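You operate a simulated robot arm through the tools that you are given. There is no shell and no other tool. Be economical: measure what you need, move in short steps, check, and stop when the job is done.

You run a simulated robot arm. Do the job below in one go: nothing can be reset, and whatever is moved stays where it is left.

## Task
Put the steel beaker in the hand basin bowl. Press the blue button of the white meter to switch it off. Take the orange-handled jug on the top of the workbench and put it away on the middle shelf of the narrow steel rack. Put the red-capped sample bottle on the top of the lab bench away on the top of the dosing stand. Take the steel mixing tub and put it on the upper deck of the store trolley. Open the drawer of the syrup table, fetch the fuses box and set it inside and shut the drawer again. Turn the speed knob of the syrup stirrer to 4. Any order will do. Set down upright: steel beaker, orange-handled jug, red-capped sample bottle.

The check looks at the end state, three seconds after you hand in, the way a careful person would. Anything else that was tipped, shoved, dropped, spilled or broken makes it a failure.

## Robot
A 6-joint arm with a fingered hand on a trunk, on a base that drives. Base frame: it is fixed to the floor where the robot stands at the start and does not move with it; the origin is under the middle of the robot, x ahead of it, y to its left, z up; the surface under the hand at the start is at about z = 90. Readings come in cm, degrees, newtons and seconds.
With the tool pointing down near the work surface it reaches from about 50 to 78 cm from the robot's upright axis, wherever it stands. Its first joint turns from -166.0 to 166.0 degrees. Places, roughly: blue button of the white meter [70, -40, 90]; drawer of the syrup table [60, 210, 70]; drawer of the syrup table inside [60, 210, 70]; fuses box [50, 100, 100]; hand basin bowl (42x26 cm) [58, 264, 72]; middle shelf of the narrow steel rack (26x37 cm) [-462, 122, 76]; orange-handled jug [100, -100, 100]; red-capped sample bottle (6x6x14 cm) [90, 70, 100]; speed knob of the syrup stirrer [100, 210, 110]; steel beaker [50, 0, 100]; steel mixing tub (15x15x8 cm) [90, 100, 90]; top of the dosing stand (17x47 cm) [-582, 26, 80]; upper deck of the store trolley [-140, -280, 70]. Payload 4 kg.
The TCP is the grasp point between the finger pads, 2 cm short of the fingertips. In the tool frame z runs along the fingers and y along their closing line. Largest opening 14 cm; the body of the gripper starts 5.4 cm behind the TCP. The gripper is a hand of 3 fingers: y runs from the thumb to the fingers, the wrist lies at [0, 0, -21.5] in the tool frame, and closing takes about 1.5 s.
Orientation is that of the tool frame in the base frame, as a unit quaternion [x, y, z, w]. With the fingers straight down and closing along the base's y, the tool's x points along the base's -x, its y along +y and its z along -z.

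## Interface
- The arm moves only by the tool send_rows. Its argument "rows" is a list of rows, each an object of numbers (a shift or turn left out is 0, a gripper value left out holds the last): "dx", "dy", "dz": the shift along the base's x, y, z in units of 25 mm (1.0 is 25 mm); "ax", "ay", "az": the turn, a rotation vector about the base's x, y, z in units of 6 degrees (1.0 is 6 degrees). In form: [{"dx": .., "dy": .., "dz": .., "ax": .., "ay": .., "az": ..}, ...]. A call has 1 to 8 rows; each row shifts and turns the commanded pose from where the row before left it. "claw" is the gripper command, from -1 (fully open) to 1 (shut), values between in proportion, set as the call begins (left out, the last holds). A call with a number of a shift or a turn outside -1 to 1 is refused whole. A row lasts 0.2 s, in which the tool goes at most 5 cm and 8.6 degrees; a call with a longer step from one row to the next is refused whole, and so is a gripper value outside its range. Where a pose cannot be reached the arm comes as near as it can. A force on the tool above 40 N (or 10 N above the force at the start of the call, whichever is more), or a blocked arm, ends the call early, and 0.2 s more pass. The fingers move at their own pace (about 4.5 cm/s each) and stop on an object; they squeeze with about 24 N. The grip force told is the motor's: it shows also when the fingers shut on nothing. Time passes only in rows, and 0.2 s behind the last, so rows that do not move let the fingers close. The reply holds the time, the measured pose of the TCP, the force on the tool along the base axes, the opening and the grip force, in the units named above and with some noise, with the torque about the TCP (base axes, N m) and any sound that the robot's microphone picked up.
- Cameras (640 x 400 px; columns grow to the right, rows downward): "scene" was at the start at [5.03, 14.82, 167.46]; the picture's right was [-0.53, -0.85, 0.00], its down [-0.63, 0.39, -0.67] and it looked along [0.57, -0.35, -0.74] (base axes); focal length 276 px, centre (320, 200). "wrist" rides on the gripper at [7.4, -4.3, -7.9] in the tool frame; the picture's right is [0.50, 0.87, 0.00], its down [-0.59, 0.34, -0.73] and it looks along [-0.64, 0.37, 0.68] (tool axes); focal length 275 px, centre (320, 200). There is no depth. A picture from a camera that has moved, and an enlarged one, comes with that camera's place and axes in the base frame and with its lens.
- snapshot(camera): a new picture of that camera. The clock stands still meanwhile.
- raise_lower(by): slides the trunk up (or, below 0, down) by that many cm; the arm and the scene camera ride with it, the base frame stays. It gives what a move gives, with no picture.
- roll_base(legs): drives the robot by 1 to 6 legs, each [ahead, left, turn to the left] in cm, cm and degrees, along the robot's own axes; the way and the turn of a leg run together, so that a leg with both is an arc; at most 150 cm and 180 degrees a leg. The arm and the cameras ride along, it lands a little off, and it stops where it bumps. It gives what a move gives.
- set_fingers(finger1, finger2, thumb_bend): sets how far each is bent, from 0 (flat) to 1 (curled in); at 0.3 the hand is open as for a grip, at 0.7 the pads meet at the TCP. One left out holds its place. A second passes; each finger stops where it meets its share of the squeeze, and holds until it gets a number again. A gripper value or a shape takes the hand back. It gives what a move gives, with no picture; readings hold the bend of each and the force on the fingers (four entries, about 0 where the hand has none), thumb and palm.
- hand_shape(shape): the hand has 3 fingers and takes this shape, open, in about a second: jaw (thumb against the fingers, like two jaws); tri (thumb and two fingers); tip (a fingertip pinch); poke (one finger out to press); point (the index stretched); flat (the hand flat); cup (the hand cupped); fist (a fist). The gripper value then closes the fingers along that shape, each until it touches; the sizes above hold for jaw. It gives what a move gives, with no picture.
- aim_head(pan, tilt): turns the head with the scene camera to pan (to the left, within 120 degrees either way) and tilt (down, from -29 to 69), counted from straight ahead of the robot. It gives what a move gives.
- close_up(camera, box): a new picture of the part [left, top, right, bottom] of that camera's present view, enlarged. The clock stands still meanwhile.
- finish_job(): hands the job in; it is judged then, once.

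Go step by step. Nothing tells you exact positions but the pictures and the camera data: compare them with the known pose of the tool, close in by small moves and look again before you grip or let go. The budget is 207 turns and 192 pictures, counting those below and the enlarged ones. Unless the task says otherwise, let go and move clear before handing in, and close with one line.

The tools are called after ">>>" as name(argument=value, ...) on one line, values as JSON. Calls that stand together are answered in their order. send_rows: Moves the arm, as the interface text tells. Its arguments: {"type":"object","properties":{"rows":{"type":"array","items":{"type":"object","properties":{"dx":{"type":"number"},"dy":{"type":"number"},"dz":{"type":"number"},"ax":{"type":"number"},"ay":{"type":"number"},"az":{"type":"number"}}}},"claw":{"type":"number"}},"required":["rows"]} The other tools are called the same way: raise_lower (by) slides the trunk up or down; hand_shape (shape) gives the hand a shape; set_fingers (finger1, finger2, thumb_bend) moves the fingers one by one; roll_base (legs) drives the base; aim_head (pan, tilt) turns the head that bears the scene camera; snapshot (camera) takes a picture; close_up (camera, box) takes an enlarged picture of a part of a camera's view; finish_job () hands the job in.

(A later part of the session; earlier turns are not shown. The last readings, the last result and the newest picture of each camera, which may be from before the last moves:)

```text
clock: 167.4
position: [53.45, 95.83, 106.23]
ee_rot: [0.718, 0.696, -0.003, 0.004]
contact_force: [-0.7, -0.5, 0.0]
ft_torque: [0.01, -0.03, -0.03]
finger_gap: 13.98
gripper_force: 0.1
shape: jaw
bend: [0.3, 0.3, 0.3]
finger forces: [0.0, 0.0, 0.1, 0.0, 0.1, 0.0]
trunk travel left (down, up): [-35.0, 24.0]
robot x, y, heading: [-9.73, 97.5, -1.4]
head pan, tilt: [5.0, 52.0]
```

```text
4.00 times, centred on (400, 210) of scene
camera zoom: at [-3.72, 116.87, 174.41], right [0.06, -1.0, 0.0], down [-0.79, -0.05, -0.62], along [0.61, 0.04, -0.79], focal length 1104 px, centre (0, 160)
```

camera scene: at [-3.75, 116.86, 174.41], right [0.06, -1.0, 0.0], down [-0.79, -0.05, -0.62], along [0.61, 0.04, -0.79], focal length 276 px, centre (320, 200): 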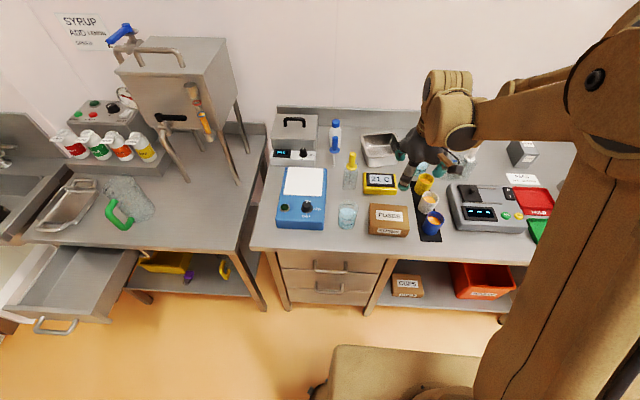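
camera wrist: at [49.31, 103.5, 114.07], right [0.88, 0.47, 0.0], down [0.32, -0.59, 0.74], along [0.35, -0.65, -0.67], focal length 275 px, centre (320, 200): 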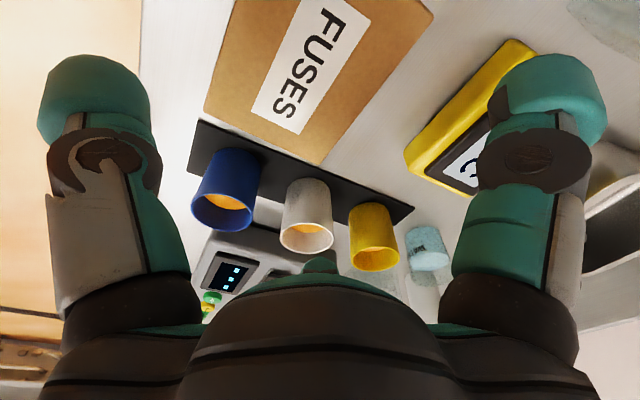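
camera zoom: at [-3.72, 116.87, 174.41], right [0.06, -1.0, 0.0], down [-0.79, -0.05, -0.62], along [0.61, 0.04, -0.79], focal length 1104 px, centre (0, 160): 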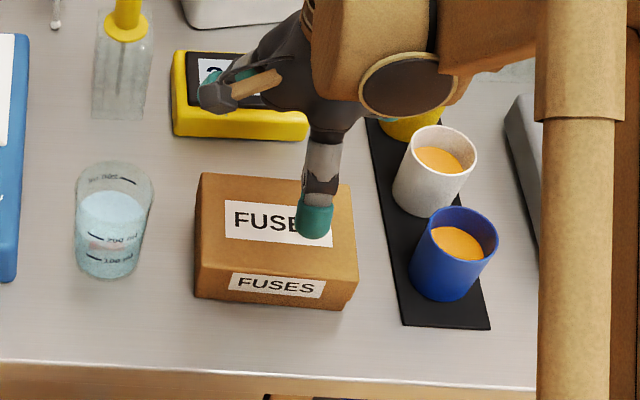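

Aligned. Shifting slightly toward me and descending around the box, then closing.

>>> send_rows(rows=[{"dx": -0.26, "dz": -1}, {"dz": -1}, {"dz": -1}, {}])

>>> snapshot(camera="wrist")

>>> close_up(camera="scene", box=[330, 160, 470, 260])

```text
clock: 168.4
position: [52.6, 95.95, 98.47]
ee_rot: [0.719, 0.695, -0.003, 0.004]
contact_force: [-0.3, -0.3, 0.2]
ft_torque: [-0.01, 0.03, 0.01]
finger_gap: 13.98
gripper_force: 0.1
shape: jaw
bend: [0.3, 0.3, 0.3]
finger forces: [0.0, 0.0, 0.1, 0.0, 0.1, 0.1]
trunk travel left (down, up): [-35.0, 24.0]
robot x, y, heading: [-10.32, 97.31, -1.4]
head pan, tilt: [5.0, 52.0]
```

```text
107 pictures are left
camera wrist: at [48.57, 103.67, 106.42], right [0.88, 0.47, 0.0], down [0.32, -0.59, 0.74], along [0.35, -0.65, -0.67], focal length 275 px, centre (320, 200)
```

wrist: 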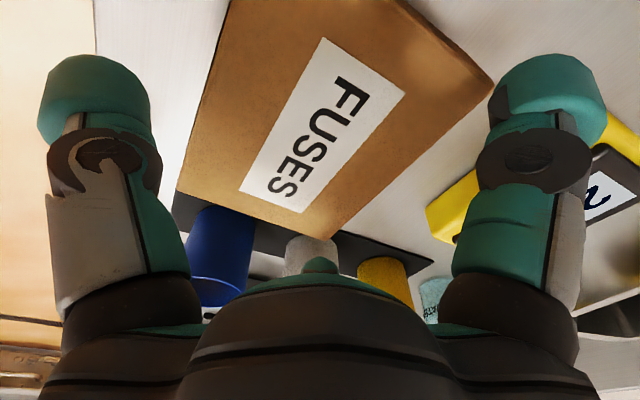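

```text
4.00 times, centred on (400, 210) of scene
camera zoom: at [-3.76, 116.88, 174.41], right [0.06, -1.0, 0.0], down [-0.79, -0.05, -0.62], along [0.61, 0.04, -0.79], focal length 1104 px, centre (0, 160)
```

zoom: 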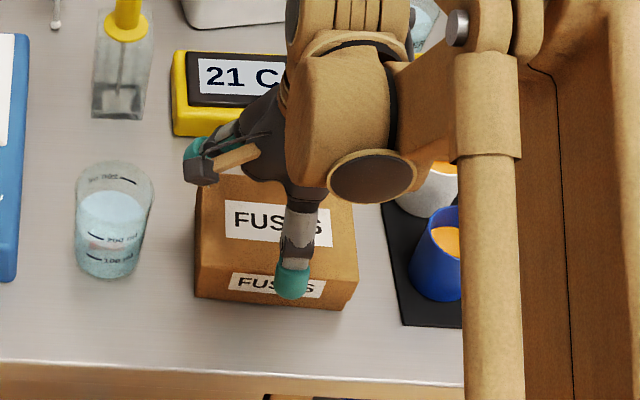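

>>> send_rows(rows=[{"dz": -0.7}, {"dz": -0.7}, {"dz": -0.65}, {}])

>>> send_rows(rows=[{}, {}, {}, {}, {}, {}, {}], claw=1)

>>> close_up(camera="scene", box=[330, 160, 470, 260])

>>> snapshot(camera="wrist")

```text
clock: 169.2
position: [52.5, 95.93, 94.28]
ee_rot: [0.718, 0.696, -0.002, 0.006]
contact_force: [-4.1, 0.1, 37.7]
ft_torque: [0.27, -1.59, -0.02]
finger_gap: 13.97
gripper_force: 0.2
shape: jaw
bend: [0.17, 0.19, 0.3]
finger forces: [20.4, 18.1, 0.0, 0.0, 0.0, 0.0]
trunk travel left (down, up): [-35.0, 24.0]
robot x, y, heading: [-10.22, 97.31, -1.6]
head pan, tilt: [5.0, 52.0]
stopped in row 4: the force on the tool passed its limit at 46 N (the readings are from after the stop); the commanded pose is now the measured one
```

```text
clock: 170.8
position: [52.48, 95.86, 94.17]
ee_rot: [0.719, 0.695, -0.001, 0.006]
contact_force: [-4.0, 0.3, 40.6]
ft_torque: [0.2, -1.34, 0.0]
finger_gap: 11.86
gripper_force: 24.1
shape: jaw
bend: [0.0, 0.15, 0.24]
finger forces: [44.0, 41.9, 0.0, 0.0, 23.6, 0.1]
trunk travel left (down, up): [-35.0, 24.0]
robot x, y, heading: [-10.39, 97.35, -1.8]
head pan, tilt: [5.0, 52.0]
```

```text
4.00 times, centred on (400, 210) of scene
camera zoom: at [-4.29, 116.88, 174.44], right [0.06, -1.0, 0.0], down [-0.78, -0.05, -0.62], along [0.62, 0.04, -0.79], focal length 1104 px, centre (0, 160)
```

zoom: 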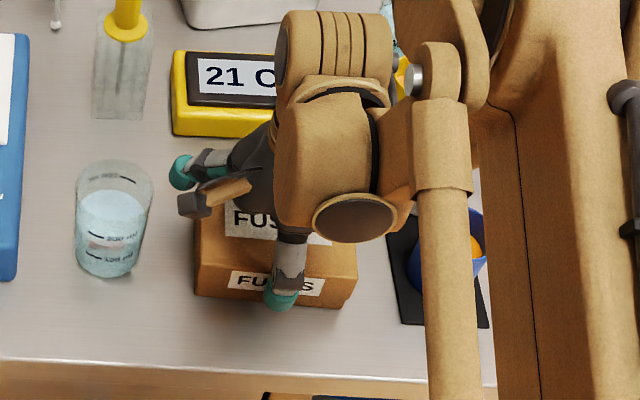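

```text
104 pictures are left
camera wrist: at [48.33, 103.55, 102.07], right [0.88, 0.47, 0.0], down [0.32, -0.59, 0.74], along [0.35, -0.65, -0.67], focal length 275 px, centre (320, 200)
```

wrist: 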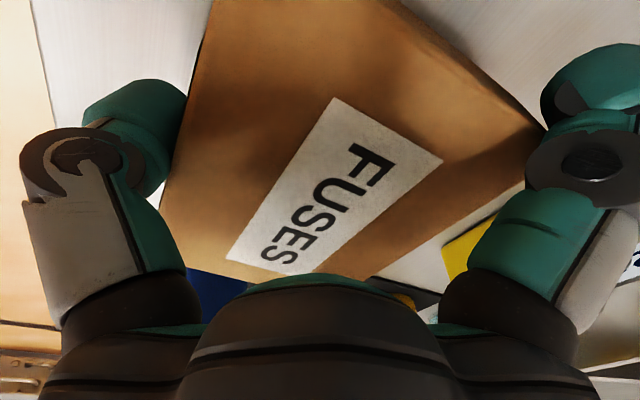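

The fingertips touched the bench (they reach lower when spread wide). Opening, raising ~2 cm and gripping higher.

>>> send_rows(rows=[{"dz": 0.5}, {"dz": 0.4}, {}, {}, {}, {}, {}], claw=-1)

>>> snapshot(camera="wrist")

>>> close_up(camera="scene", box=[330, 160, 470, 260])

```text
clock: 172.4
position: [52.58, 96.0, 96.2]
ee_rot: [0.719, 0.695, -0.003, 0.005]
contact_force: [0.7, 0.0, -1.0]
ft_torque: [0.06, 0.05, -0.03]
finger_gap: 14.0
gripper_force: 0.0
shape: jaw
bend: [0.25, 0.25, 0.3]
finger forces: [5.9, 5.9, 0.0, 0.0, 0.0, 0.1]
trunk travel left (down, up): [-35.0, 24.0]
robot x, y, heading: [-9.88, 97.19, -1.8]
head pan, tilt: [5.0, 52.0]
```

```text
103 pictures are left
camera wrist: at [48.49, 103.62, 104.12], right [0.88, 0.47, 0.0], down [0.32, -0.59, 0.74], along [0.35, -0.65, -0.67], focal length 275 px, centre (320, 200)
```

wrist: 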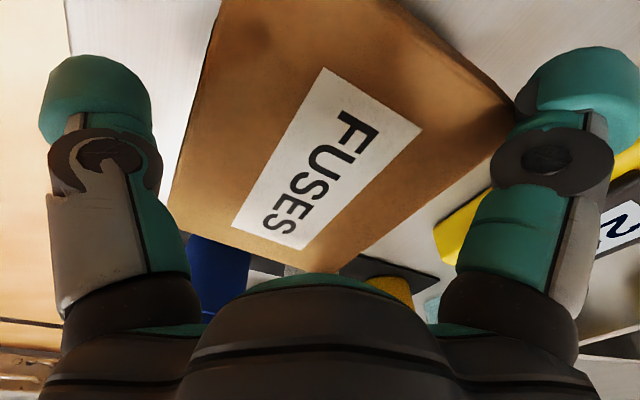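

```text
4.00 times, centred on (400, 210) of scene
camera zoom: at [-3.7, 116.86, 174.41], right [0.06, -1.0, 0.0], down [-0.79, -0.05, -0.62], along [0.61, 0.04, -0.79], focal length 1104 px, centre (0, 160)
```

zoom: 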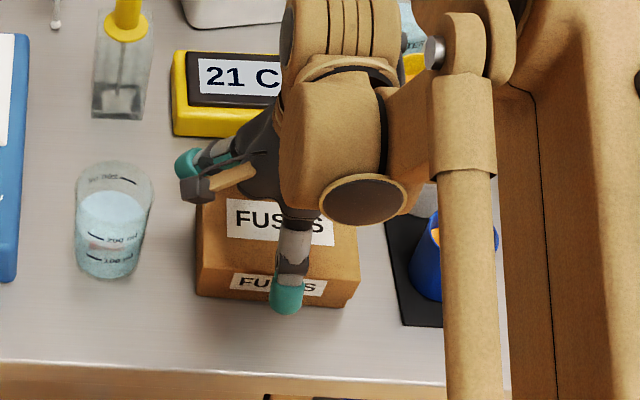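

Fingers already touch the back edge; I'll shift 0.4 cm forward and close.

>>> send_rows(rows=[{"dx": 0.16, "dz": -0.1}, {}])

>>> send_rows(rows=[{}, {}, {}, {}, {}, {}, {}], claw=1)

>>> snapshot(camera="wrist")

```text
clock: 173.0
position: [53.02, 95.97, 95.96]
ee_rot: [0.719, 0.695, -0.003, 0.004]
contact_force: [-0.1, -0.2, -1.4]
ft_torque: [0.07, 0.09, 0.04]
finger_gap: 13.97
gripper_force: 0.0
shape: jaw
bend: [0.25, 0.25, 0.3]
finger forces: [6.2, 5.8, 0.0, 0.1, 0.0, 0.1]
trunk travel left (down, up): [-35.0, 24.0]
robot x, y, heading: [-10.23, 97.42, -1.3]
head pan, tilt: [5.0, 52.0]
```

```text
clock: 174.6
position: [52.98, 96.04, 95.93]
ee_rot: [0.719, 0.695, -0.003, 0.004]
contact_force: [-0.5, 0.5, 1.1]
ft_torque: [-0.01, 0.07, -0.04]
finger_gap: 12.39
gripper_force: 23.7
shape: jaw
bend: [0.25, 0.25, 0.24]
finger forces: [28.2, 27.7, 0.0, 0.0, 20.3, 0.0]
trunk travel left (down, up): [-35.0, 24.0]
robot x, y, heading: [-10.25, 97.15, -1.7]
head pan, tilt: [5.0, 52.0]
```

```text
101 pictures are left
camera wrist: at [48.91, 103.55, 103.87], right [0.88, 0.47, 0.0], down [0.32, -0.59, 0.74], along [0.35, -0.65, -0.67], focal length 275 px, centre (320, 200)
```

wrist: 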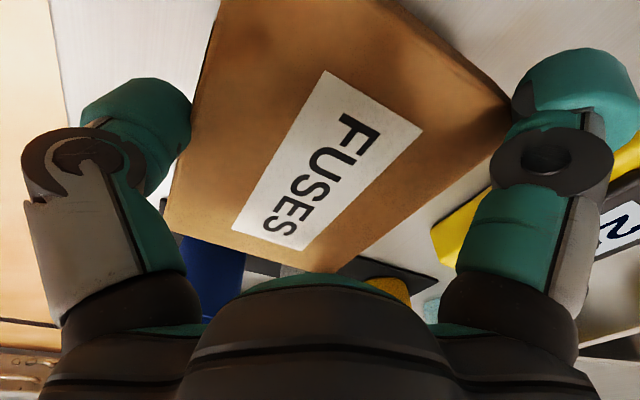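

Held between thumb and fingers. A careful test lift.

>>> send_rows(rows=[{"dz": 0.4}, {"dz": 0.6}, {"dz": 0.8}, {}])

>>> close_up(camera="scene", box=[330, 160, 470, 260])

>>> snapshot(camera="wrist")

```text
clock: 175.6
position: [53.11, 96.09, 100.52]
ee_rot: [0.718, 0.696, -0.003, 0.004]
contact_force: [-0.6, 0.6, -2.6]
ft_torque: [-0.02, -0.01, -0.04]
finger_gap: 12.39
gripper_force: 23.5
shape: jaw
bend: [0.25, 0.25, 0.24]
finger forces: [28.2, 27.2, 0.0, 0.0, 20.4, 0.0]
trunk travel left (down, up): [-35.0, 24.0]
robot x, y, heading: [-10.03, 97.27, -1.4]
head pan, tilt: [5.0, 52.0]
```

```text
4.00 times, centred on (400, 210) of scene
camera zoom: at [-3.64, 116.87, 174.41], right [0.06, -1.0, 0.0], down [-0.79, -0.05, -0.61], along [0.61, 0.04, -0.79], focal length 1104 px, centre (0, 160)
```

zoom: 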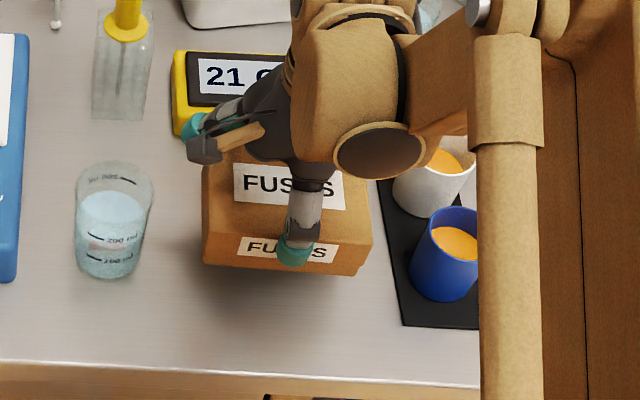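

```text
99 pictures are left
camera wrist: at [49.05, 103.7, 108.44], right [0.88, 0.47, 0.0], down [0.32, -0.59, 0.74], along [0.35, -0.65, -0.67], focal length 275 px, centre (320, 200)
```

wrist: 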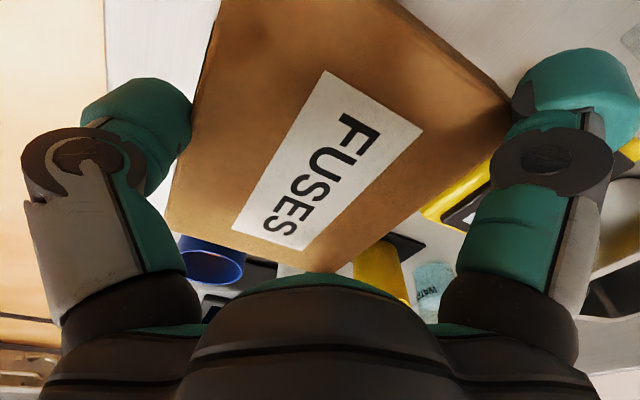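

The box is held level. Lifting, backing away and driving left to the open drawer.

>>> send_rows(rows=[{"dz": 1}, {"dz": 1}, {"dz": 1}, {"dz": 1}, {"dz": 1}, {"dz": 1}, {"dz": 1}, {}])

>>> roll_base(legs=[[-27, 0, 1.5], [0, 110, 0]])

>>> aim_head(pan=-5, tilt=58)

>>> snapshot(camera="scene")

```text
clock: 177.4
position: [53.12, 96.0, 118.07]
ee_rot: [0.718, 0.696, -0.004, 0.004]
contact_force: [-0.1, 0.4, -3.6]
ft_torque: [-0.03, -0.03, 0.0]
finger_gap: 12.38
gripper_force: 23.9
shape: jaw
bend: [0.25, 0.25, 0.24]
finger forces: [28.3, 27.3, 0.0, 0.0, 20.4, 0.0]
trunk travel left (down, up): [-35.0, 24.0]
robot x, y, heading: [-10.14, 97.15, -1.5]
head pan, tilt: [5.0, 52.0]
```

```text
clock: 184.5
position: [27.06, 206.75, 118.05]
ee_rot: [0.713, 0.701, -0.003, 0.005]
contact_force: [0.0, -0.1, -3.0]
ft_torque: [-0.01, -0.05, -0.02]
finger_gap: 12.41
gripper_force: 23.9
shape: jaw
bend: [0.25, 0.25, 0.24]
finger forces: [28.1, 27.3, 0.0, 0.0, 20.3, 0.0]
trunk travel left (down, up): [-35.0, 24.0]
robot x, y, heading: [-35.96, 207.1, -0.9]
head pan, tilt: [5.0, 52.0]
```

```text
clock: 185.2
position: [27.03, 206.64, 118.01]
ee_rot: [0.713, 0.701, -0.004, 0.004]
contact_force: [-0.1, 0.1, -3.1]
ft_torque: [-0.06, 0.0, -0.01]
finger_gap: 12.42
gripper_force: 24.4
shape: jaw
bend: [0.25, 0.25, 0.24]
finger forces: [28.3, 27.4, 0.1, 0.0, 20.3, 0.0]
trunk travel left (down, up): [-35.0, 24.0]
robot x, y, heading: [-36.07, 206.93, -0.6]
head pan, tilt: [-5.0, 58.0]
```

```text
98 pictures are left
camera scene: at [-30.61, 225.39, 173.66], right [-0.1, -1.0, 0.0], down [-0.84, 0.08, -0.53], along [0.53, -0.05, -0.85], focal length 276 px, centre (320, 200)
```

scene: 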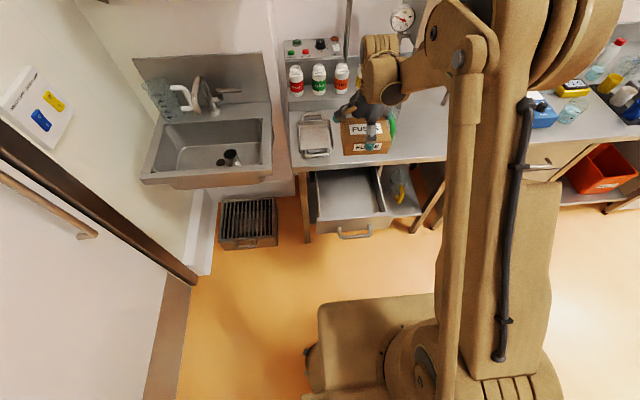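

>>> close_up(camera="scene", box=[280, 90, 440, 250])

>>> snapshot(camera="wrist")

```text
2.50 times, centred on (360, 170) of scene
camera zoom: at [-30.61, 225.39, 173.66], right [-0.1, -1.0, 0.0], down [-0.84, 0.08, -0.53], along [0.53, -0.05, -0.85], focal length 690 px, centre (220, 275)
```

zoom: 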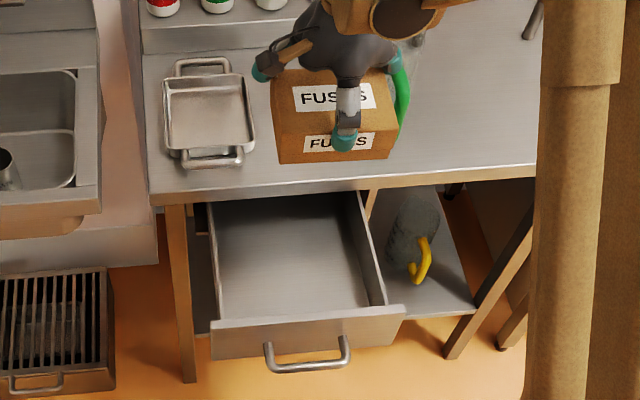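

```text
96 pictures are left
camera wrist: at [22.85, 214.2, 125.87], right [0.87, 0.48, 0.0], down [0.33, -0.59, 0.74], along [0.36, -0.65, -0.67], focal length 275 px, centre (320, 200)
```

wrist: 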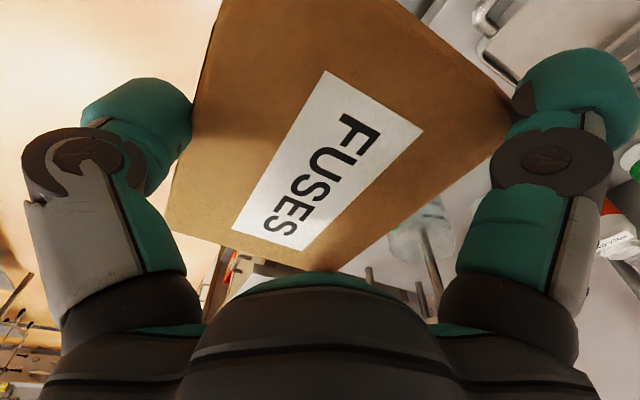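

Drawer interior spans about y 197–220, x 17–38. I'll centre over it at (28, 208.7), lower the trunk and then descend.

>>> send_rows(rows=[{"dx": 0.4, "dy": 0.8}, {}])

>>> raise_lower(by=-22)

>>> close_up(camera="scene", box=[270, 70, 450, 250])

>>> snapshot(camera="wrist")

```text
clock: 185.8
position: [28.04, 208.63, 118.19]
ee_rot: [0.713, 0.701, -0.003, 0.004]
contact_force: [0.0, -0.1, -3.3]
ft_torque: [-0.01, 0.0, 0.01]
finger_gap: 12.38
gripper_force: 23.8
shape: jaw
bend: [0.25, 0.25, 0.24]
finger forces: [28.2, 27.4, 0.0, 0.0, 20.4, 0.0]
trunk travel left (down, up): [-35.0, 24.0]
robot x, y, heading: [-36.24, 206.69, -0.8]
head pan, tilt: [-5.0, 58.0]
```

```text
clock: 188.2
position: [27.99, 208.71, 96.22]
ee_rot: [0.714, 0.701, -0.004, 0.004]
contact_force: [-0.1, 0.1, -2.7]
ft_torque: [-0.01, -0.02, 0.0]
finger_gap: 12.4
gripper_force: 23.9
shape: jaw
bend: [0.25, 0.25, 0.24]
finger forces: [28.2, 27.3, 0.0, 0.0, 20.3, 0.1]
trunk travel left (down, up): [-13.0, 46.0]
robot x, y, heading: [-36.14, 206.9, -0.5]
head pan, tilt: [-5.0, 58.0]
```

```text
2.22 times, centred on (360, 160) of scene
camera zoom: at [-30.63, 225.39, 151.67], right [-0.1, -1.0, 0.0], down [-0.84, 0.08, -0.53], along [0.53, -0.05, -0.85], focal length 613 px, centre (231, 289)
```

zoom: 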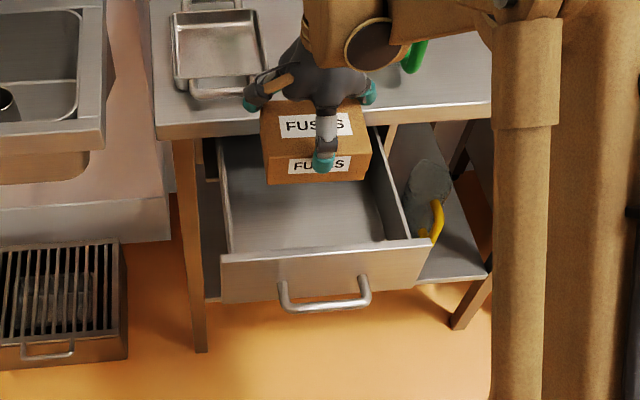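

```text
94 pictures are left
camera wrist: at [23.9, 216.23, 103.99], right [0.87, 0.48, 0.0], down [0.33, -0.59, 0.74], along [0.36, -0.65, -0.67], focal length 275 px, centre (320, 200)
```

wrist: 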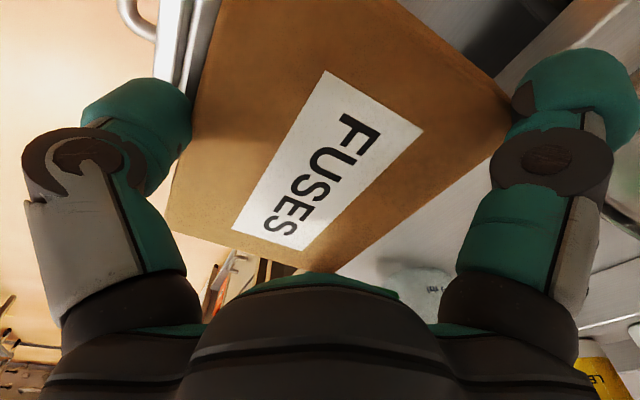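

>>> send_rows(rows=[{"dx": -0.7}, {"dz": -1}, {"dz": -1}, {"dz": -0.6}, {}])

>>> close_up(camera="scene", box=[290, 90, 430, 220])

>>> snapshot(camera="wrist")

```text
clock: 189.4
position: [26.25, 208.53, 89.54]
ee_rot: [0.713, 0.701, -0.003, 0.005]
contact_force: [0.8, -1.2, -2.5]
ft_torque: [0.02, 0.0, 0.0]
finger_gap: 12.41
gripper_force: 24.3
shape: jaw
bend: [0.25, 0.25, 0.24]
finger forces: [28.1, 27.1, 0.0, 0.1, 20.4, 0.0]
trunk travel left (down, up): [-13.0, 46.0]
robot x, y, heading: [-36.36, 206.88, -0.6]
head pan, tilt: [-5.0, 58.0]
```

```text
3.08 times, centred on (360, 155) of scene
camera zoom: at [-30.62, 225.39, 151.66], right [-0.1, -1.0, 0.0], down [-0.84, 0.08, -0.53], along [0.53, -0.05, -0.85], focal length 849 px, centre (197, 338)
```

zoom: 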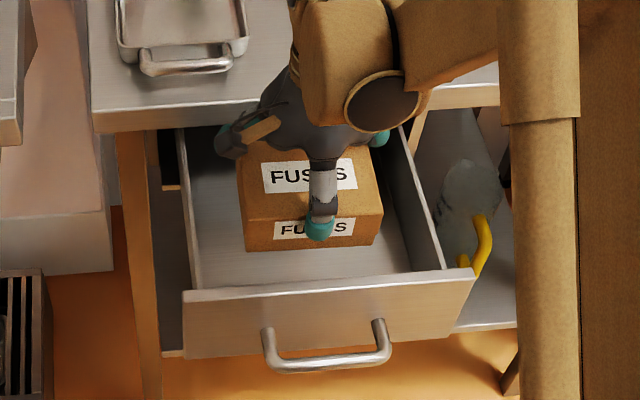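

```text
92 pictures are left
camera wrist: at [21.96, 216.25, 97.48], right [0.87, 0.48, 0.0], down [0.33, -0.59, 0.74], along [0.36, -0.65, -0.67], focal length 275 px, centre (320, 200)
```

wrist: 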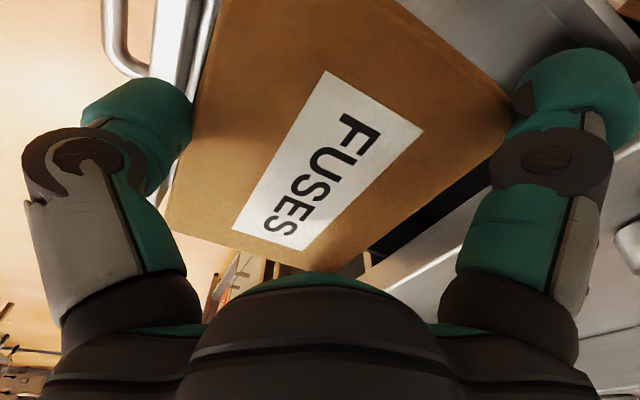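

>>> send_rows(rows=[{"dx": -0.3, "dz": -0.8}, {"dz": -0.8}, {"dz": -0.6}, {"dz": -0.4}, {"dz": -0.2}, {}])

>>> close_up(camera="scene", box=[290, 90, 430, 220])

```text
clock: 190.8
position: [25.49, 208.72, 82.52]
ee_rot: [0.714, 0.7, -0.003, 0.004]
contact_force: [0.8, 0.1, -3.5]
ft_torque: [-0.02, -0.01, 0.02]
finger_gap: 12.41
gripper_force: 23.8
shape: jaw
bend: [0.25, 0.25, 0.24]
finger forces: [27.8, 27.0, 0.1, 0.0, 22.7, 0.0]
trunk travel left (down, up): [-13.0, 46.0]
robot x, y, heading: [-36.17, 206.79, -0.6]
head pan, tilt: [-5.0, 58.0]
```

```text
3.08 times, centred on (360, 155) of scene
camera zoom: at [-30.6, 225.39, 151.66], right [-0.1, -1.0, 0.0], down [-0.84, 0.08, -0.53], along [0.53, -0.05, -0.85], focal length 849 px, centre (197, 338)
```

zoom: 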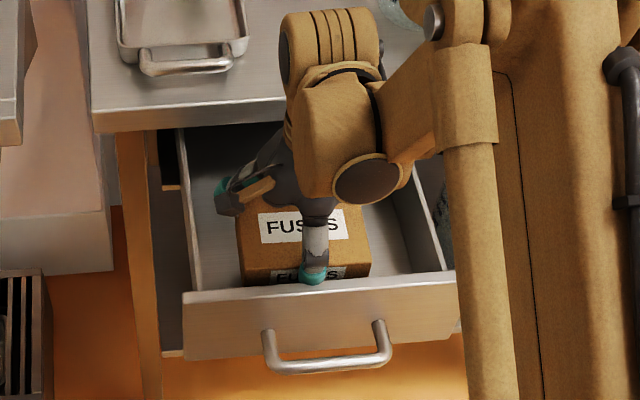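

>>> send_rows(rows=[{"dx": 0.1, "dz": -0.15}, {"dz": -0.15}, {"dz": -0.15}, {"dz": -0.15}, {"dz": -0.15}, {"dz": -0.15}, {"dz": -0.15}, {"dz": -0.15}])

```text
clock: 192.6
position: [25.97, 208.69, 79.36]
ee_rot: [0.713, 0.701, -0.004, 0.004]
contact_force: [1.7, -0.4, -2.0]
ft_torque: [0.0, 0.03, -0.04]
finger_gap: 12.35
gripper_force: 23.8
shape: jaw
bend: [0.25, 0.25, 0.24]
finger forces: [27.8, 27.0, 0.0, 0.0, 23.0, 0.0]
trunk travel left (down, up): [-13.0, 46.0]
robot x, y, heading: [-36.17, 206.93, -0.8]
head pan, tilt: [-5.0, 58.0]
```

>>> send_rows(rows=[{"dz": -0.12}, {"dz": -0.12}, {"dz": -0.12}, {"dz": -0.12}, {"dz": -0.12}, {"dz": -0.12}])

>>> close_up(camera="scene", box=[290, 90, 430, 220])

```text
clock: 194.0
position: [25.76, 208.72, 77.97]
ee_rot: [0.714, 0.701, -0.003, 0.004]
contact_force: [0.9, -0.1, 10.2]
ft_torque: [-0.05, 0.68, 0.0]
finger_gap: 12.35
gripper_force: 23.4
shape: jaw
bend: [0.25, 0.25, 0.24]
finger forces: [27.5, 26.6, 0.0, 0.0, 22.7, 0.1]
trunk travel left (down, up): [-13.0, 46.0]
robot x, y, heading: [-36.13, 207.45, -0.9]
head pan, tilt: [-5.0, 58.0]
```

```text
3.08 times, centred on (360, 155) of scene
camera zoom: at [-30.73, 225.39, 151.68], right [-0.1, -1.0, 0.0], down [-0.84, 0.08, -0.53], along [0.53, -0.05, -0.85], focal length 849 px, centre (197, 338)
```

zoom: 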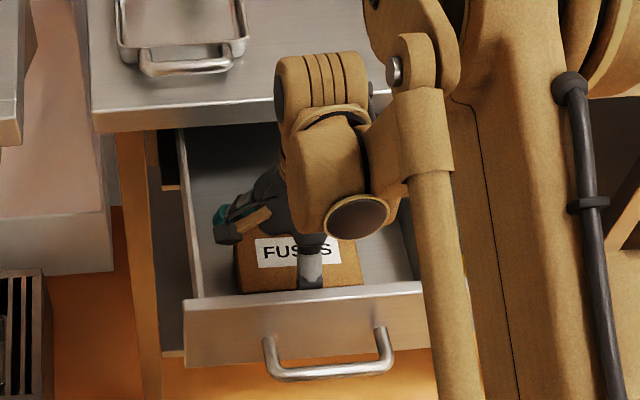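

The box rests on the drawer floor. Releasing gently and rising.

>>> send_rows(rows=[{"dz": 0.05}, {}, {}, {}, {}], claw=-1)

>>> send_rows(rows=[{"dz": 0.4}, {"dz": 0.6}, {"dz": 1}, {"dz": 1}, {"dz": 1}, {"dz": 1}, {"dz": 1}, {"dz": 1}])

>>> raise_lower(by=22)

>>> close_up(camera="scene", box=[280, 90, 440, 250])

```text
clock: 195.2
position: [25.82, 208.68, 78.01]
ee_rot: [0.713, 0.701, -0.004, 0.005]
contact_force: [0.4, 0.1, -1.7]
ft_torque: [0.06, 0.0, 0.02]
finger_gap: 13.99
gripper_force: 0.1
shape: jaw
bend: [0.25, 0.25, 0.31]
finger forces: [5.7, 5.4, 0.0, 0.0, 1.3, 0.0]
trunk travel left (down, up): [-13.0, 46.0]
robot x, y, heading: [-36.43, 207.06, -0.8]
head pan, tilt: [-5.0, 58.0]
```

```text
clock: 197.0
position: [25.8, 208.76, 95.35]
ee_rot: [0.713, 0.701, -0.003, 0.004]
contact_force: [0.5, 0.2, 0.8]
ft_torque: [-0.03, 0.02, 0.02]
finger_gap: 13.97
gripper_force: 0.1
shape: jaw
bend: [0.3, 0.3, 0.3]
finger forces: [0.1, 0.0, 0.0, 0.1, 0.0, 0.0]
trunk travel left (down, up): [-13.0, 46.0]
robot x, y, heading: [-36.03, 206.98, -0.6]
head pan, tilt: [-5.0, 58.0]
```

```text
clock: 199.3
position: [25.79, 208.81, 117.25]
ee_rot: [0.713, 0.701, -0.003, 0.004]
contact_force: [0.0, 0.1, -0.6]
ft_torque: [-0.01, -0.01, 0.0]
finger_gap: 13.99
gripper_force: 0.0
shape: jaw
bend: [0.3, 0.3, 0.3]
finger forces: [0.0, 0.1, 0.0, 0.1, 0.0, 0.0]
trunk travel left (down, up): [-35.0, 24.0]
robot x, y, heading: [-36.17, 206.87, -1.0]
head pan, tilt: [-5.0, 58.0]
```

```text
2.50 times, centred on (360, 170) of scene
camera zoom: at [-30.64, 225.4, 173.65], right [-0.1, -1.0, 0.0], down [-0.84, 0.08, -0.53], along [0.53, -0.05, -0.85], focal length 690 px, centre (220, 275)
```

zoom: 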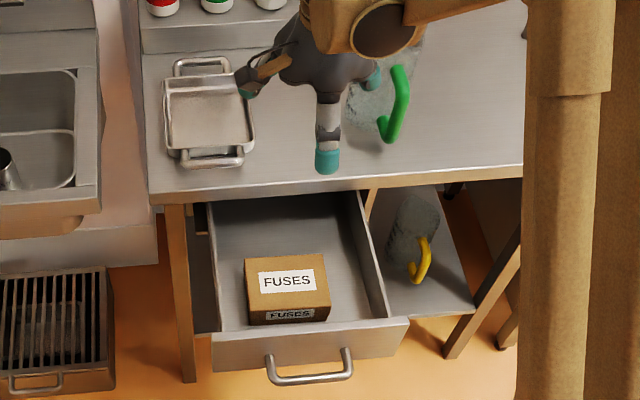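

The fuses box is in the drawer. Now I'll back off, point the hand forward with fingers shut, and push the drawer closed.

>>> roll_base(legs=[[-40, 0, 0.8]])

>>> send_rows(rows=[{"ay": -1, "dx": 0.5}, {"ay": -1, "dx": 0.5}, {"ay": -1, "dx": 0.5}, {"ay": -1, "dx": 0.5}, {"ay": -1, "dx": 0.5}, {"ay": -1, "dx": 0.5}, {"ay": -1, "dx": 0.5}, {"ay": -1, "dx": 0.5}], claw=1)

>>> send_rows(rows=[{"ay": -1}, {"ay": -1}, {"ay": -1}, {"ay": -1}, {"ay": -1}, {"ay": -1}, {"ay": -1}, {}])

>>> raise_lower(by=-35)

>>> snapshot(camera="scene")

```text
clock: 201.8
position: [-14.6, 209.52, 117.33]
ee_rot: [0.711, 0.703, -0.003, 0.005]
contact_force: [-0.4, 0.7, -0.4]
ft_torque: [0.03, 0.03, 0.0]
finger_gap: 14.01
gripper_force: 0.1
shape: jaw
bend: [0.3, 0.3, 0.3]
finger forces: [0.1, 0.0, 0.0, 0.0, 0.0, 0.0]
trunk travel left (down, up): [-35.0, 24.0]
robot x, y, heading: [-76.05, 207.45, -0.2]
head pan, tilt: [-5.0, 58.0]
```

```text
clock: 203.6
position: [-4.41, 209.55, 117.21]
ee_rot: [0.651, 0.64, 0.287, 0.29]
contact_force: [0.2, 0.6, 0.6]
ft_torque: [0.02, -0.01, 0.02]
finger_gap: 0.0
gripper_force: 5.1
shape: jaw
bend: [0.72, 0.72, 0.7]
finger forces: [0.0, 0.1, 0.1, 0.0, 0.0, 0.0]
trunk travel left (down, up): [-35.0, 24.0]
robot x, y, heading: [-76.4, 206.96, -0.6]
head pan, tilt: [-5.0, 58.0]
```

```text
clock: 205.4
position: [-1.96, 209.39, 118.64]
ee_rot: [0.519, 0.502, 0.487, 0.491]
contact_force: [-0.6, -0.4, -0.7]
ft_torque: [-0.01, 0.01, 0.0]
finger_gap: 0.0
gripper_force: 24.5
shape: jaw
bend: [0.72, 0.72, 0.7]
finger forces: [0.0, 0.1, 0.1, 0.1, 0.0, 0.0]
out of reach, approached as far as the arm can: row 5, 6, 7
trunk travel left (down, up): [-35.0, 24.0]
robot x, y, heading: [-76.02, 207.45, -0.4]
head pan, tilt: [-5.0, 58.0]
```

```text
clock: 208.8
position: [-2.01, 209.27, 83.81]
ee_rot: [0.518, 0.503, 0.488, 0.49]
contact_force: [-0.1, 0.5, 0.1]
ft_torque: [0.01, 0.03, 0.01]
finger_gap: 0.01
gripper_force: 23.9
shape: jaw
bend: [0.72, 0.72, 0.7]
finger forces: [0.0, 0.1, 0.0, 0.1, 0.1, 0.1]
trunk travel left (down, up): [0.0, 59.0]
robot x, y, heading: [-76.34, 207.56, -0.2]
head pan, tilt: [-5.0, 58.0]
```

```text
88 pictures are left
camera scene: at [-71.0, 225.76, 138.67], right [-0.09, -1.0, 0.0], down [-0.84, 0.08, -0.53], along [0.53, -0.05, -0.85], focal length 276 px, centre (320, 200)
```

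scene: 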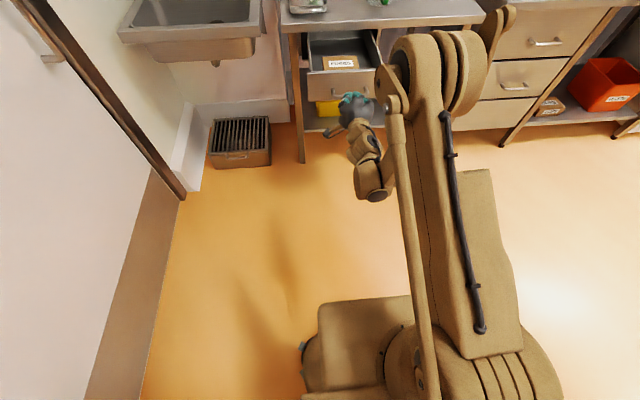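

>>> send_rows(rows=[{"dx": 0.8, "dy": -0.4, "dz": -0.4}, {"dx": 0.8, "dz": -0.4}, {}])

>>> roll_base(legs=[[8, 0, 0]])

>>> close_up(camera="scene", box=[270, 20, 450, 150])

>>> snapshot(camera="wrist")

```text
clock: 209.6
position: [1.89, 208.3, 81.42]
ee_rot: [0.518, 0.502, 0.488, 0.491]
contact_force: [0.3, 0.2, -0.3]
ft_torque: [0.02, 0.01, 0.0]
finger_gap: 0.0
gripper_force: 23.8
shape: jaw
bend: [0.72, 0.72, 0.7]
finger forces: [0.0, 0.0, 0.1, 0.0, 0.0, 0.0]
trunk travel left (down, up): [0.0, 59.0]
robot x, y, heading: [-76.48, 207.53, -0.1]
head pan, tilt: [-5.0, 58.0]
```

```text
clock: 210.7
position: [9.78, 208.2, 81.57]
ee_rot: [0.519, 0.502, 0.488, 0.491]
contact_force: [-0.3, -0.6, -0.1]
ft_torque: [0.0, 0.03, -0.01]
finger_gap: 0.01
gripper_force: 23.7
shape: jaw
bend: [0.72, 0.72, 0.7]
finger forces: [0.0, 0.0, 0.0, 0.0, 0.0, 0.0]
trunk travel left (down, up): [0.0, 59.0]
robot x, y, heading: [-68.24, 206.98, -0.3]
head pan, tilt: [-5.0, 58.0]
```

```text
3.08 times, centred on (360, 85) of scene
camera zoom: at [-63.12, 225.71, 138.66], right [-0.09, -1.0, 0.0], down [-0.84, 0.08, -0.53], along [0.53, -0.05, -0.85], focal length 849 px, centre (197, 554)
```

zoom: 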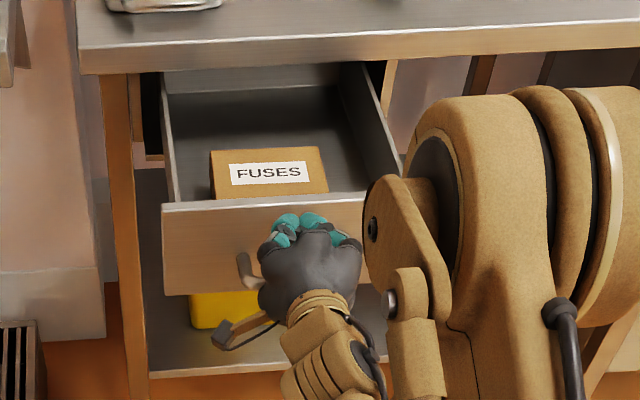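

```text
86 pictures are left
camera wrist: at [1.75, 215.81, 77.68], right [0.05, 0.49, 0.87], down [-0.73, -0.58, 0.36], along [0.68, -0.65, 0.33], focal length 275 px, centre (320, 200)
```

wrist: 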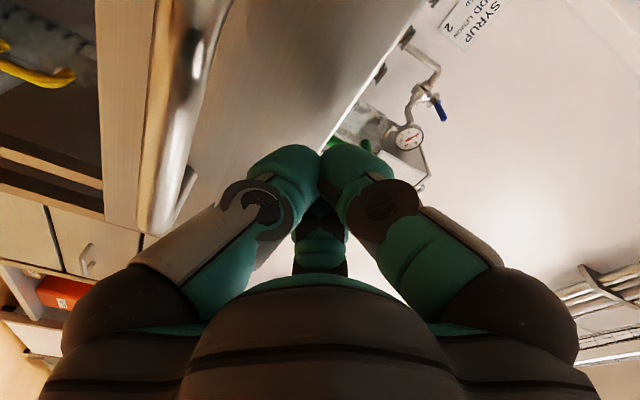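

>>> send_rows(rows=[{"dz": -0.35}, {}])

>>> roll_base(legs=[[14, 0, 0]])

>>> close_up(camera="scene", box=[270, 20, 450, 150])

```text
clock: 211.3
position: [9.69, 208.14, 80.57]
ee_rot: [0.519, 0.502, 0.487, 0.491]
contact_force: [-0.2, -0.6, 0.2]
ft_torque: [0.0, 0.03, -0.03]
finger_gap: 0.0
gripper_force: 24.4
shape: jaw
bend: [0.72, 0.72, 0.7]
finger forces: [0.0, 0.0, 0.0, 0.0, 0.0, 0.0]
trunk travel left (down, up): [0.0, 59.0]
robot x, y, heading: [-68.58, 207.59, -0.4]
head pan, tilt: [-5.0, 58.0]
```

```text
clock: 212.6
position: [23.85, 207.6, 80.54]
ee_rot: [0.519, 0.501, 0.487, 0.492]
contact_force: [0.1, 0.2, 0.4]
ft_torque: [0.0, 0.04, 0.03]
finger_gap: 0.0
gripper_force: 23.7
shape: jaw
bend: [0.72, 0.72, 0.7]
finger forces: [0.0, 0.1, 0.1, 0.1, 0.1, 0.0]
trunk travel left (down, up): [0.0, 59.0]
robot x, y, heading: [-54.22, 206.98, -0.9]
head pan, tilt: [-5.0, 58.0]
```

```text
3.08 times, centred on (360, 85) of scene
camera zoom: at [-48.83, 225.55, 138.66], right [-0.1, -1.0, 0.0], down [-0.84, 0.08, -0.53], along [0.53, -0.05, -0.85], focal length 849 px, centre (197, 554)
```

zoom: 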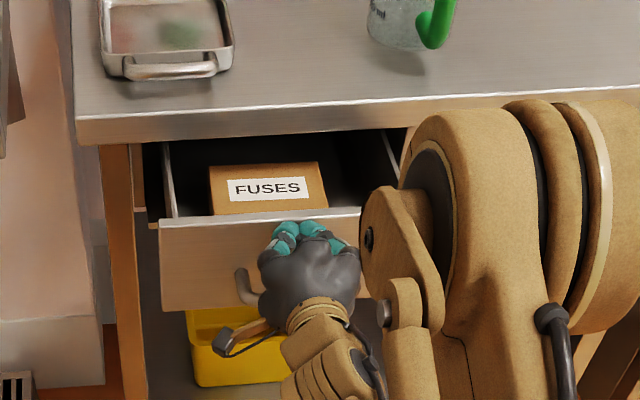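

>>> roll_base(legs=[[10, 0, 0.5]])

>>> close_up(camera="scene", box=[270, 50, 450, 180])

```text
clock: 213.8
position: [33.94, 208.47, 80.54]
ee_rot: [0.517, 0.504, 0.489, 0.49]
contact_force: [0.4, 1.4, 0.7]
ft_torque: [0.0, 0.02, 0.0]
finger_gap: 0.0
gripper_force: 23.8
shape: jaw
bend: [0.72, 0.72, 0.7]
finger forces: [0.1, 0.0, 0.1, 0.1, 0.0, 0.0]
trunk travel left (down, up): [0.0, 59.0]
robot x, y, heading: [-44.69, 207.1, 0.2]
head pan, tilt: [-5.0, 58.0]
```

```text
3.08 times, centred on (360, 115) of scene
camera zoom: at [-38.97, 225.55, 138.66], right [-0.09, -1.0, 0.0], down [-0.84, 0.07, -0.53], along [0.53, -0.05, -0.85], focal length 849 px, centre (197, 462)
```

zoom: 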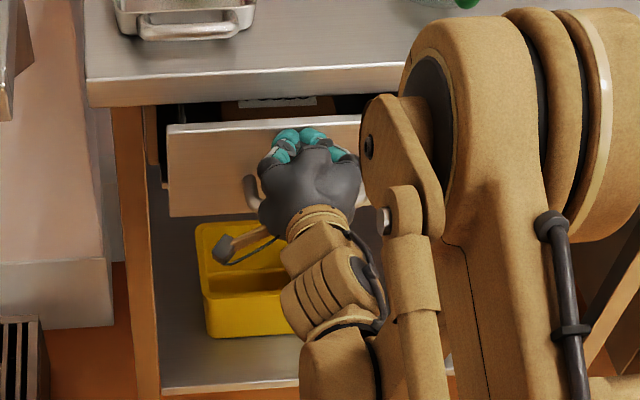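

Nearly closed. Final push with the arm in short steps until it seats.

>>> send_rows(rows=[{"dx": 0.4}, {"dx": 0.4}, {"dx": 0.3}, {"dx": 0.2}, {"dx": 0.2}, {"dx": 0.2}, {"dx": 0.2}, {"dx": 0.2}])

>>> close_up(camera="scene", box=[270, 50, 450, 180])

```text
clock: 215.6
position: [39.18, 208.31, 80.68]
ee_rot: [0.516, 0.504, 0.489, 0.49]
contact_force: [-8.8, -0.1, -1.4]
ft_torque: [0.0, -0.02, 0.03]
finger_gap: 0.01
gripper_force: 23.6
shape: jaw
bend: [0.72, 0.72, 0.7]
finger forces: [0.0, 0.1, 0.1, 0.1, 0.0, 0.0]
trunk travel left (down, up): [0.0, 59.0]
robot x, y, heading: [-44.03, 207.13, -0.1]
head pan, tilt: [-5.0, 58.0]
```

```text
3.08 times, centred on (360, 115) of scene
camera zoom: at [-39.07, 225.56, 138.66], right [-0.09, -1.0, 0.0], down [-0.84, 0.07, -0.53], along [0.53, -0.05, -0.85], focal length 849 px, centre (197, 462)
```

zoom: 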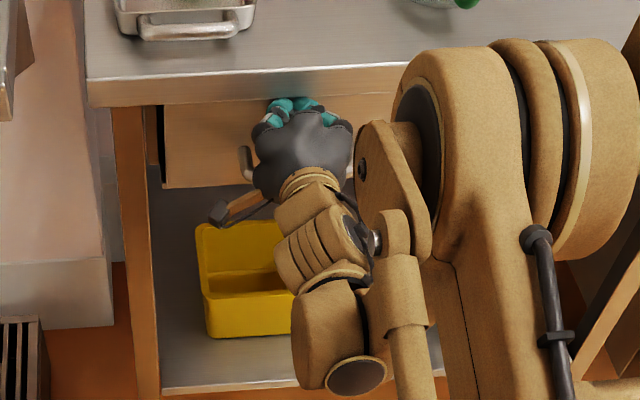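

>>> send_rows(rows=[{"dx": 0.15}, {"dx": 0.15}, {"dx": 0.15}, {"dx": 0.15}, {"dx": 0.15}])

```text
clock: 216.0
position: [39.32, 208.4, 80.67]
ee_rot: [0.517, 0.504, 0.489, 0.49]
contact_force: [-16.4, 0.2, 3.9]
ft_torque: [-0.02, -0.23, 0.04]
finger_gap: 0.0
gripper_force: 24.2
shape: jaw
bend: [0.72, 0.72, 0.7]
finger forces: [0.1, 0.0, 0.1, 0.1, 0.0, 0.0]
trunk travel left (down, up): [0.0, 59.0]
robot x, y, heading: [-44.25, 207.12, -0.0]
head pan, tilt: [-5.0, 58.0]
stopped in row 2: the force on the tool passed its limit at 46 N (the readings are from after the stop); the commanded pose is now the measured one
```

Drawer is fully shut. Backing away, restoring the tool-down pose, and driving to the lab bench for the tub.

>>> roll_base(legs=[[-40, 0, 0]])

>>> raise_lower(by=38)

>>> send_rows(rows=[{"ay": 1, "dx": -1, "dz": 0.3}, {"ay": 1, "dx": -1, "dz": 0.3}, {"ay": 1, "dx": -1, "dz": 0.3}, {"ay": 1, "dx": -1}, {"ay": 1, "dx": -1}, {"ay": 1, "dx": -1}, {"ay": 1, "dx": -1}, {"ay": 1, "dx": -1}])

>>> send_rows(rows=[{"ay": 1, "dx": -0.5}, {"ay": 1, "dx": -0.5}, {"ay": 1, "dx": -0.5}, {"ay": 1}, {"ay": 1}, {"ay": 1}, {"ay": 1}, {}])

>>> snapshot(camera="scene")

```text
clock: 218.5
position: [-1.08, 207.84, 80.46]
ee_rot: [0.52, 0.502, 0.486, 0.492]
contact_force: [0.7, 0.3, 0.3]
ft_torque: [-0.02, 0.0, 0.0]
finger_gap: 0.02
gripper_force: 23.6
shape: jaw
bend: [0.72, 0.72, 0.7]
finger forces: [0.0, 0.0, 0.1, 0.1, 0.1, 0.0]
trunk travel left (down, up): [0.0, 59.0]
robot x, y, heading: [-84.74, 207.3, -0.3]
head pan, tilt: [-5.0, 58.0]
```

```text
clock: 222.2
position: [-0.96, 207.68, 118.53]
ee_rot: [0.52, 0.502, 0.486, 0.492]
contact_force: [0.7, 0.2, -0.5]
ft_torque: [0.02, -0.01, -0.03]
finger_gap: 0.0
gripper_force: 23.9
shape: jaw
bend: [0.72, 0.72, 0.7]
finger forces: [0.0, 0.0, 0.0, 0.1, 0.1, 0.0]
trunk travel left (down, up): [-38.0, 21.0]
robot x, y, heading: [-84.44, 207.48, -0.6]
head pan, tilt: [-5.0, 58.0]
```

```text
clock: 224.0
position: [-21.25, 207.49, 120.86]
ee_rot: [0.672, 0.658, 0.233, 0.245]
contact_force: [-0.3, 0.1, 0.4]
ft_torque: [-0.01, 0.02, -0.02]
finger_gap: 0.01
gripper_force: 24.3
shape: jaw
bend: [0.72, 0.72, 0.7]
finger forces: [0.1, 0.0, 0.1, 0.0, 0.0, 0.1]
trunk travel left (down, up): [-38.0, 21.0]
robot x, y, heading: [-84.94, 207.62, -0.5]
head pan, tilt: [-5.0, 58.0]
```

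```text
clock: 225.8
position: [-24.98, 207.84, 120.81]
ee_rot: [0.711, 0.703, -0.024, -0.007]
contact_force: [0.4, 0.2, -0.1]
ft_torque: [0.02, 0.01, 0.0]
finger_gap: 0.0
gripper_force: 23.5
shape: jaw
bend: [0.72, 0.72, 0.7]
finger forces: [0.0, 0.0, 0.0, 0.0, 0.1, 0.1]
trunk travel left (down, up): [-38.0, 21.0]
robot x, y, heading: [-84.52, 207.37, -0.4]
head pan, tilt: [-5.0, 58.0]
```

```text
82 pictures are left
camera scene: at [-79.43, 225.7, 176.66], right [-0.1, -1.0, 0.0], down [-0.84, 0.08, -0.53], along [0.53, -0.05, -0.85], focal length 276 px, centre (320, 200)
```

scene: 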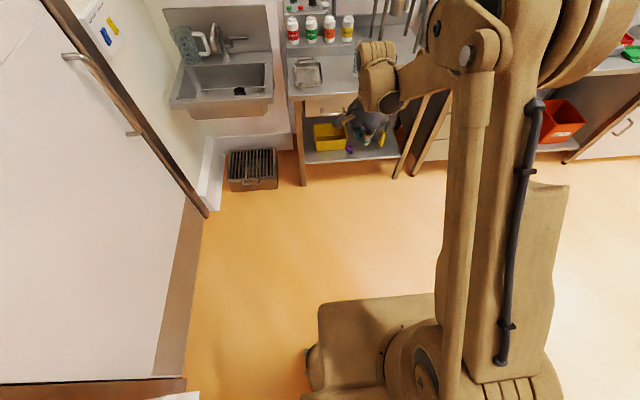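

Drawer is closed. Driving to the lab bench in front of the tub with the hand high.

>>> raise_lower(by=15)

>>> roll_base(legs=[[0, -112, 0], [82, 0, 0]])

>>> aim_head(pan=0, tilt=45)

>>> snapshot(camera="scene")

```text
clock: 227.5
position: [-24.79, 207.89, 135.77]
ee_rot: [0.711, 0.702, -0.024, -0.006]
contact_force: [0.3, -0.6, -0.3]
ft_torque: [0.02, -0.02, -0.04]
finger_gap: 0.03
gripper_force: 24.1
shape: jaw
bend: [0.72, 0.72, 0.7]
finger forces: [0.0, 0.0, 0.0, 0.0, 0.1, 0.0]
trunk travel left (down, up): [-53.0, 6.0]
robot x, y, heading: [-84.33, 207.34, -0.5]
head pan, tilt: [-5.0, 58.0]
```

```text
clock: 237.3
position: [58.98, 98.35, 135.65]
ee_rot: [0.701, 0.713, -0.024, -0.007]
contact_force: [-1.2, 0.4, -0.5]
ft_torque: [0.02, 0.03, -0.01]
finger_gap: 0.0
gripper_force: 24.1
shape: jaw
bend: [0.72, 0.72, 0.7]
finger forces: [0.0, 0.0, 0.1, 0.0, 0.1, 0.1]
trunk travel left (down, up): [-53.0, 6.0]
robot x, y, heading: [-0.9, 95.9, 1.4]
head pan, tilt: [-5.0, 58.0]
```

```text
clock: 238.1
position: [59.02, 98.32, 135.72]
ee_rot: [0.7, 0.713, -0.024, -0.007]
contact_force: [0.5, -0.1, 0.2]
ft_torque: [-0.06, -0.04, 0.0]
finger_gap: 0.0
gripper_force: 24.0
shape: jaw
bend: [0.72, 0.72, 0.7]
finger forces: [0.0, 0.1, 0.0, 0.0, 0.0, 0.0]
trunk travel left (down, up): [-53.0, 6.0]
robot x, y, heading: [-0.75, 95.97, 1.2]
head pan, tilt: [0.0, 45.0]
```

```text
81 pictures are left
camera scene: at [5.15, 115.12, 193.36], right [0.02, -1.0, 0.0], down [-0.71, -0.02, -0.71], along [0.71, 0.02, -0.71], focal length 276 px, centre (320, 200)
```

scene: 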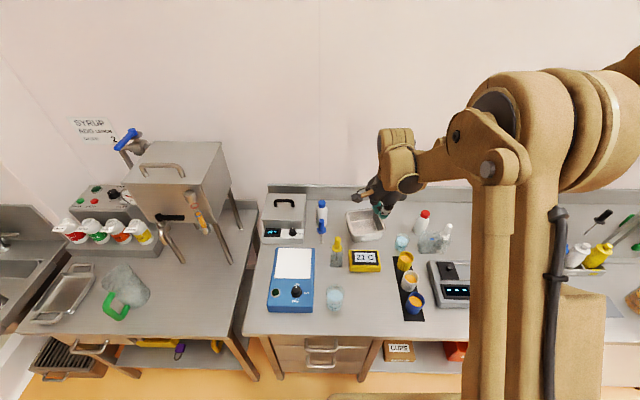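

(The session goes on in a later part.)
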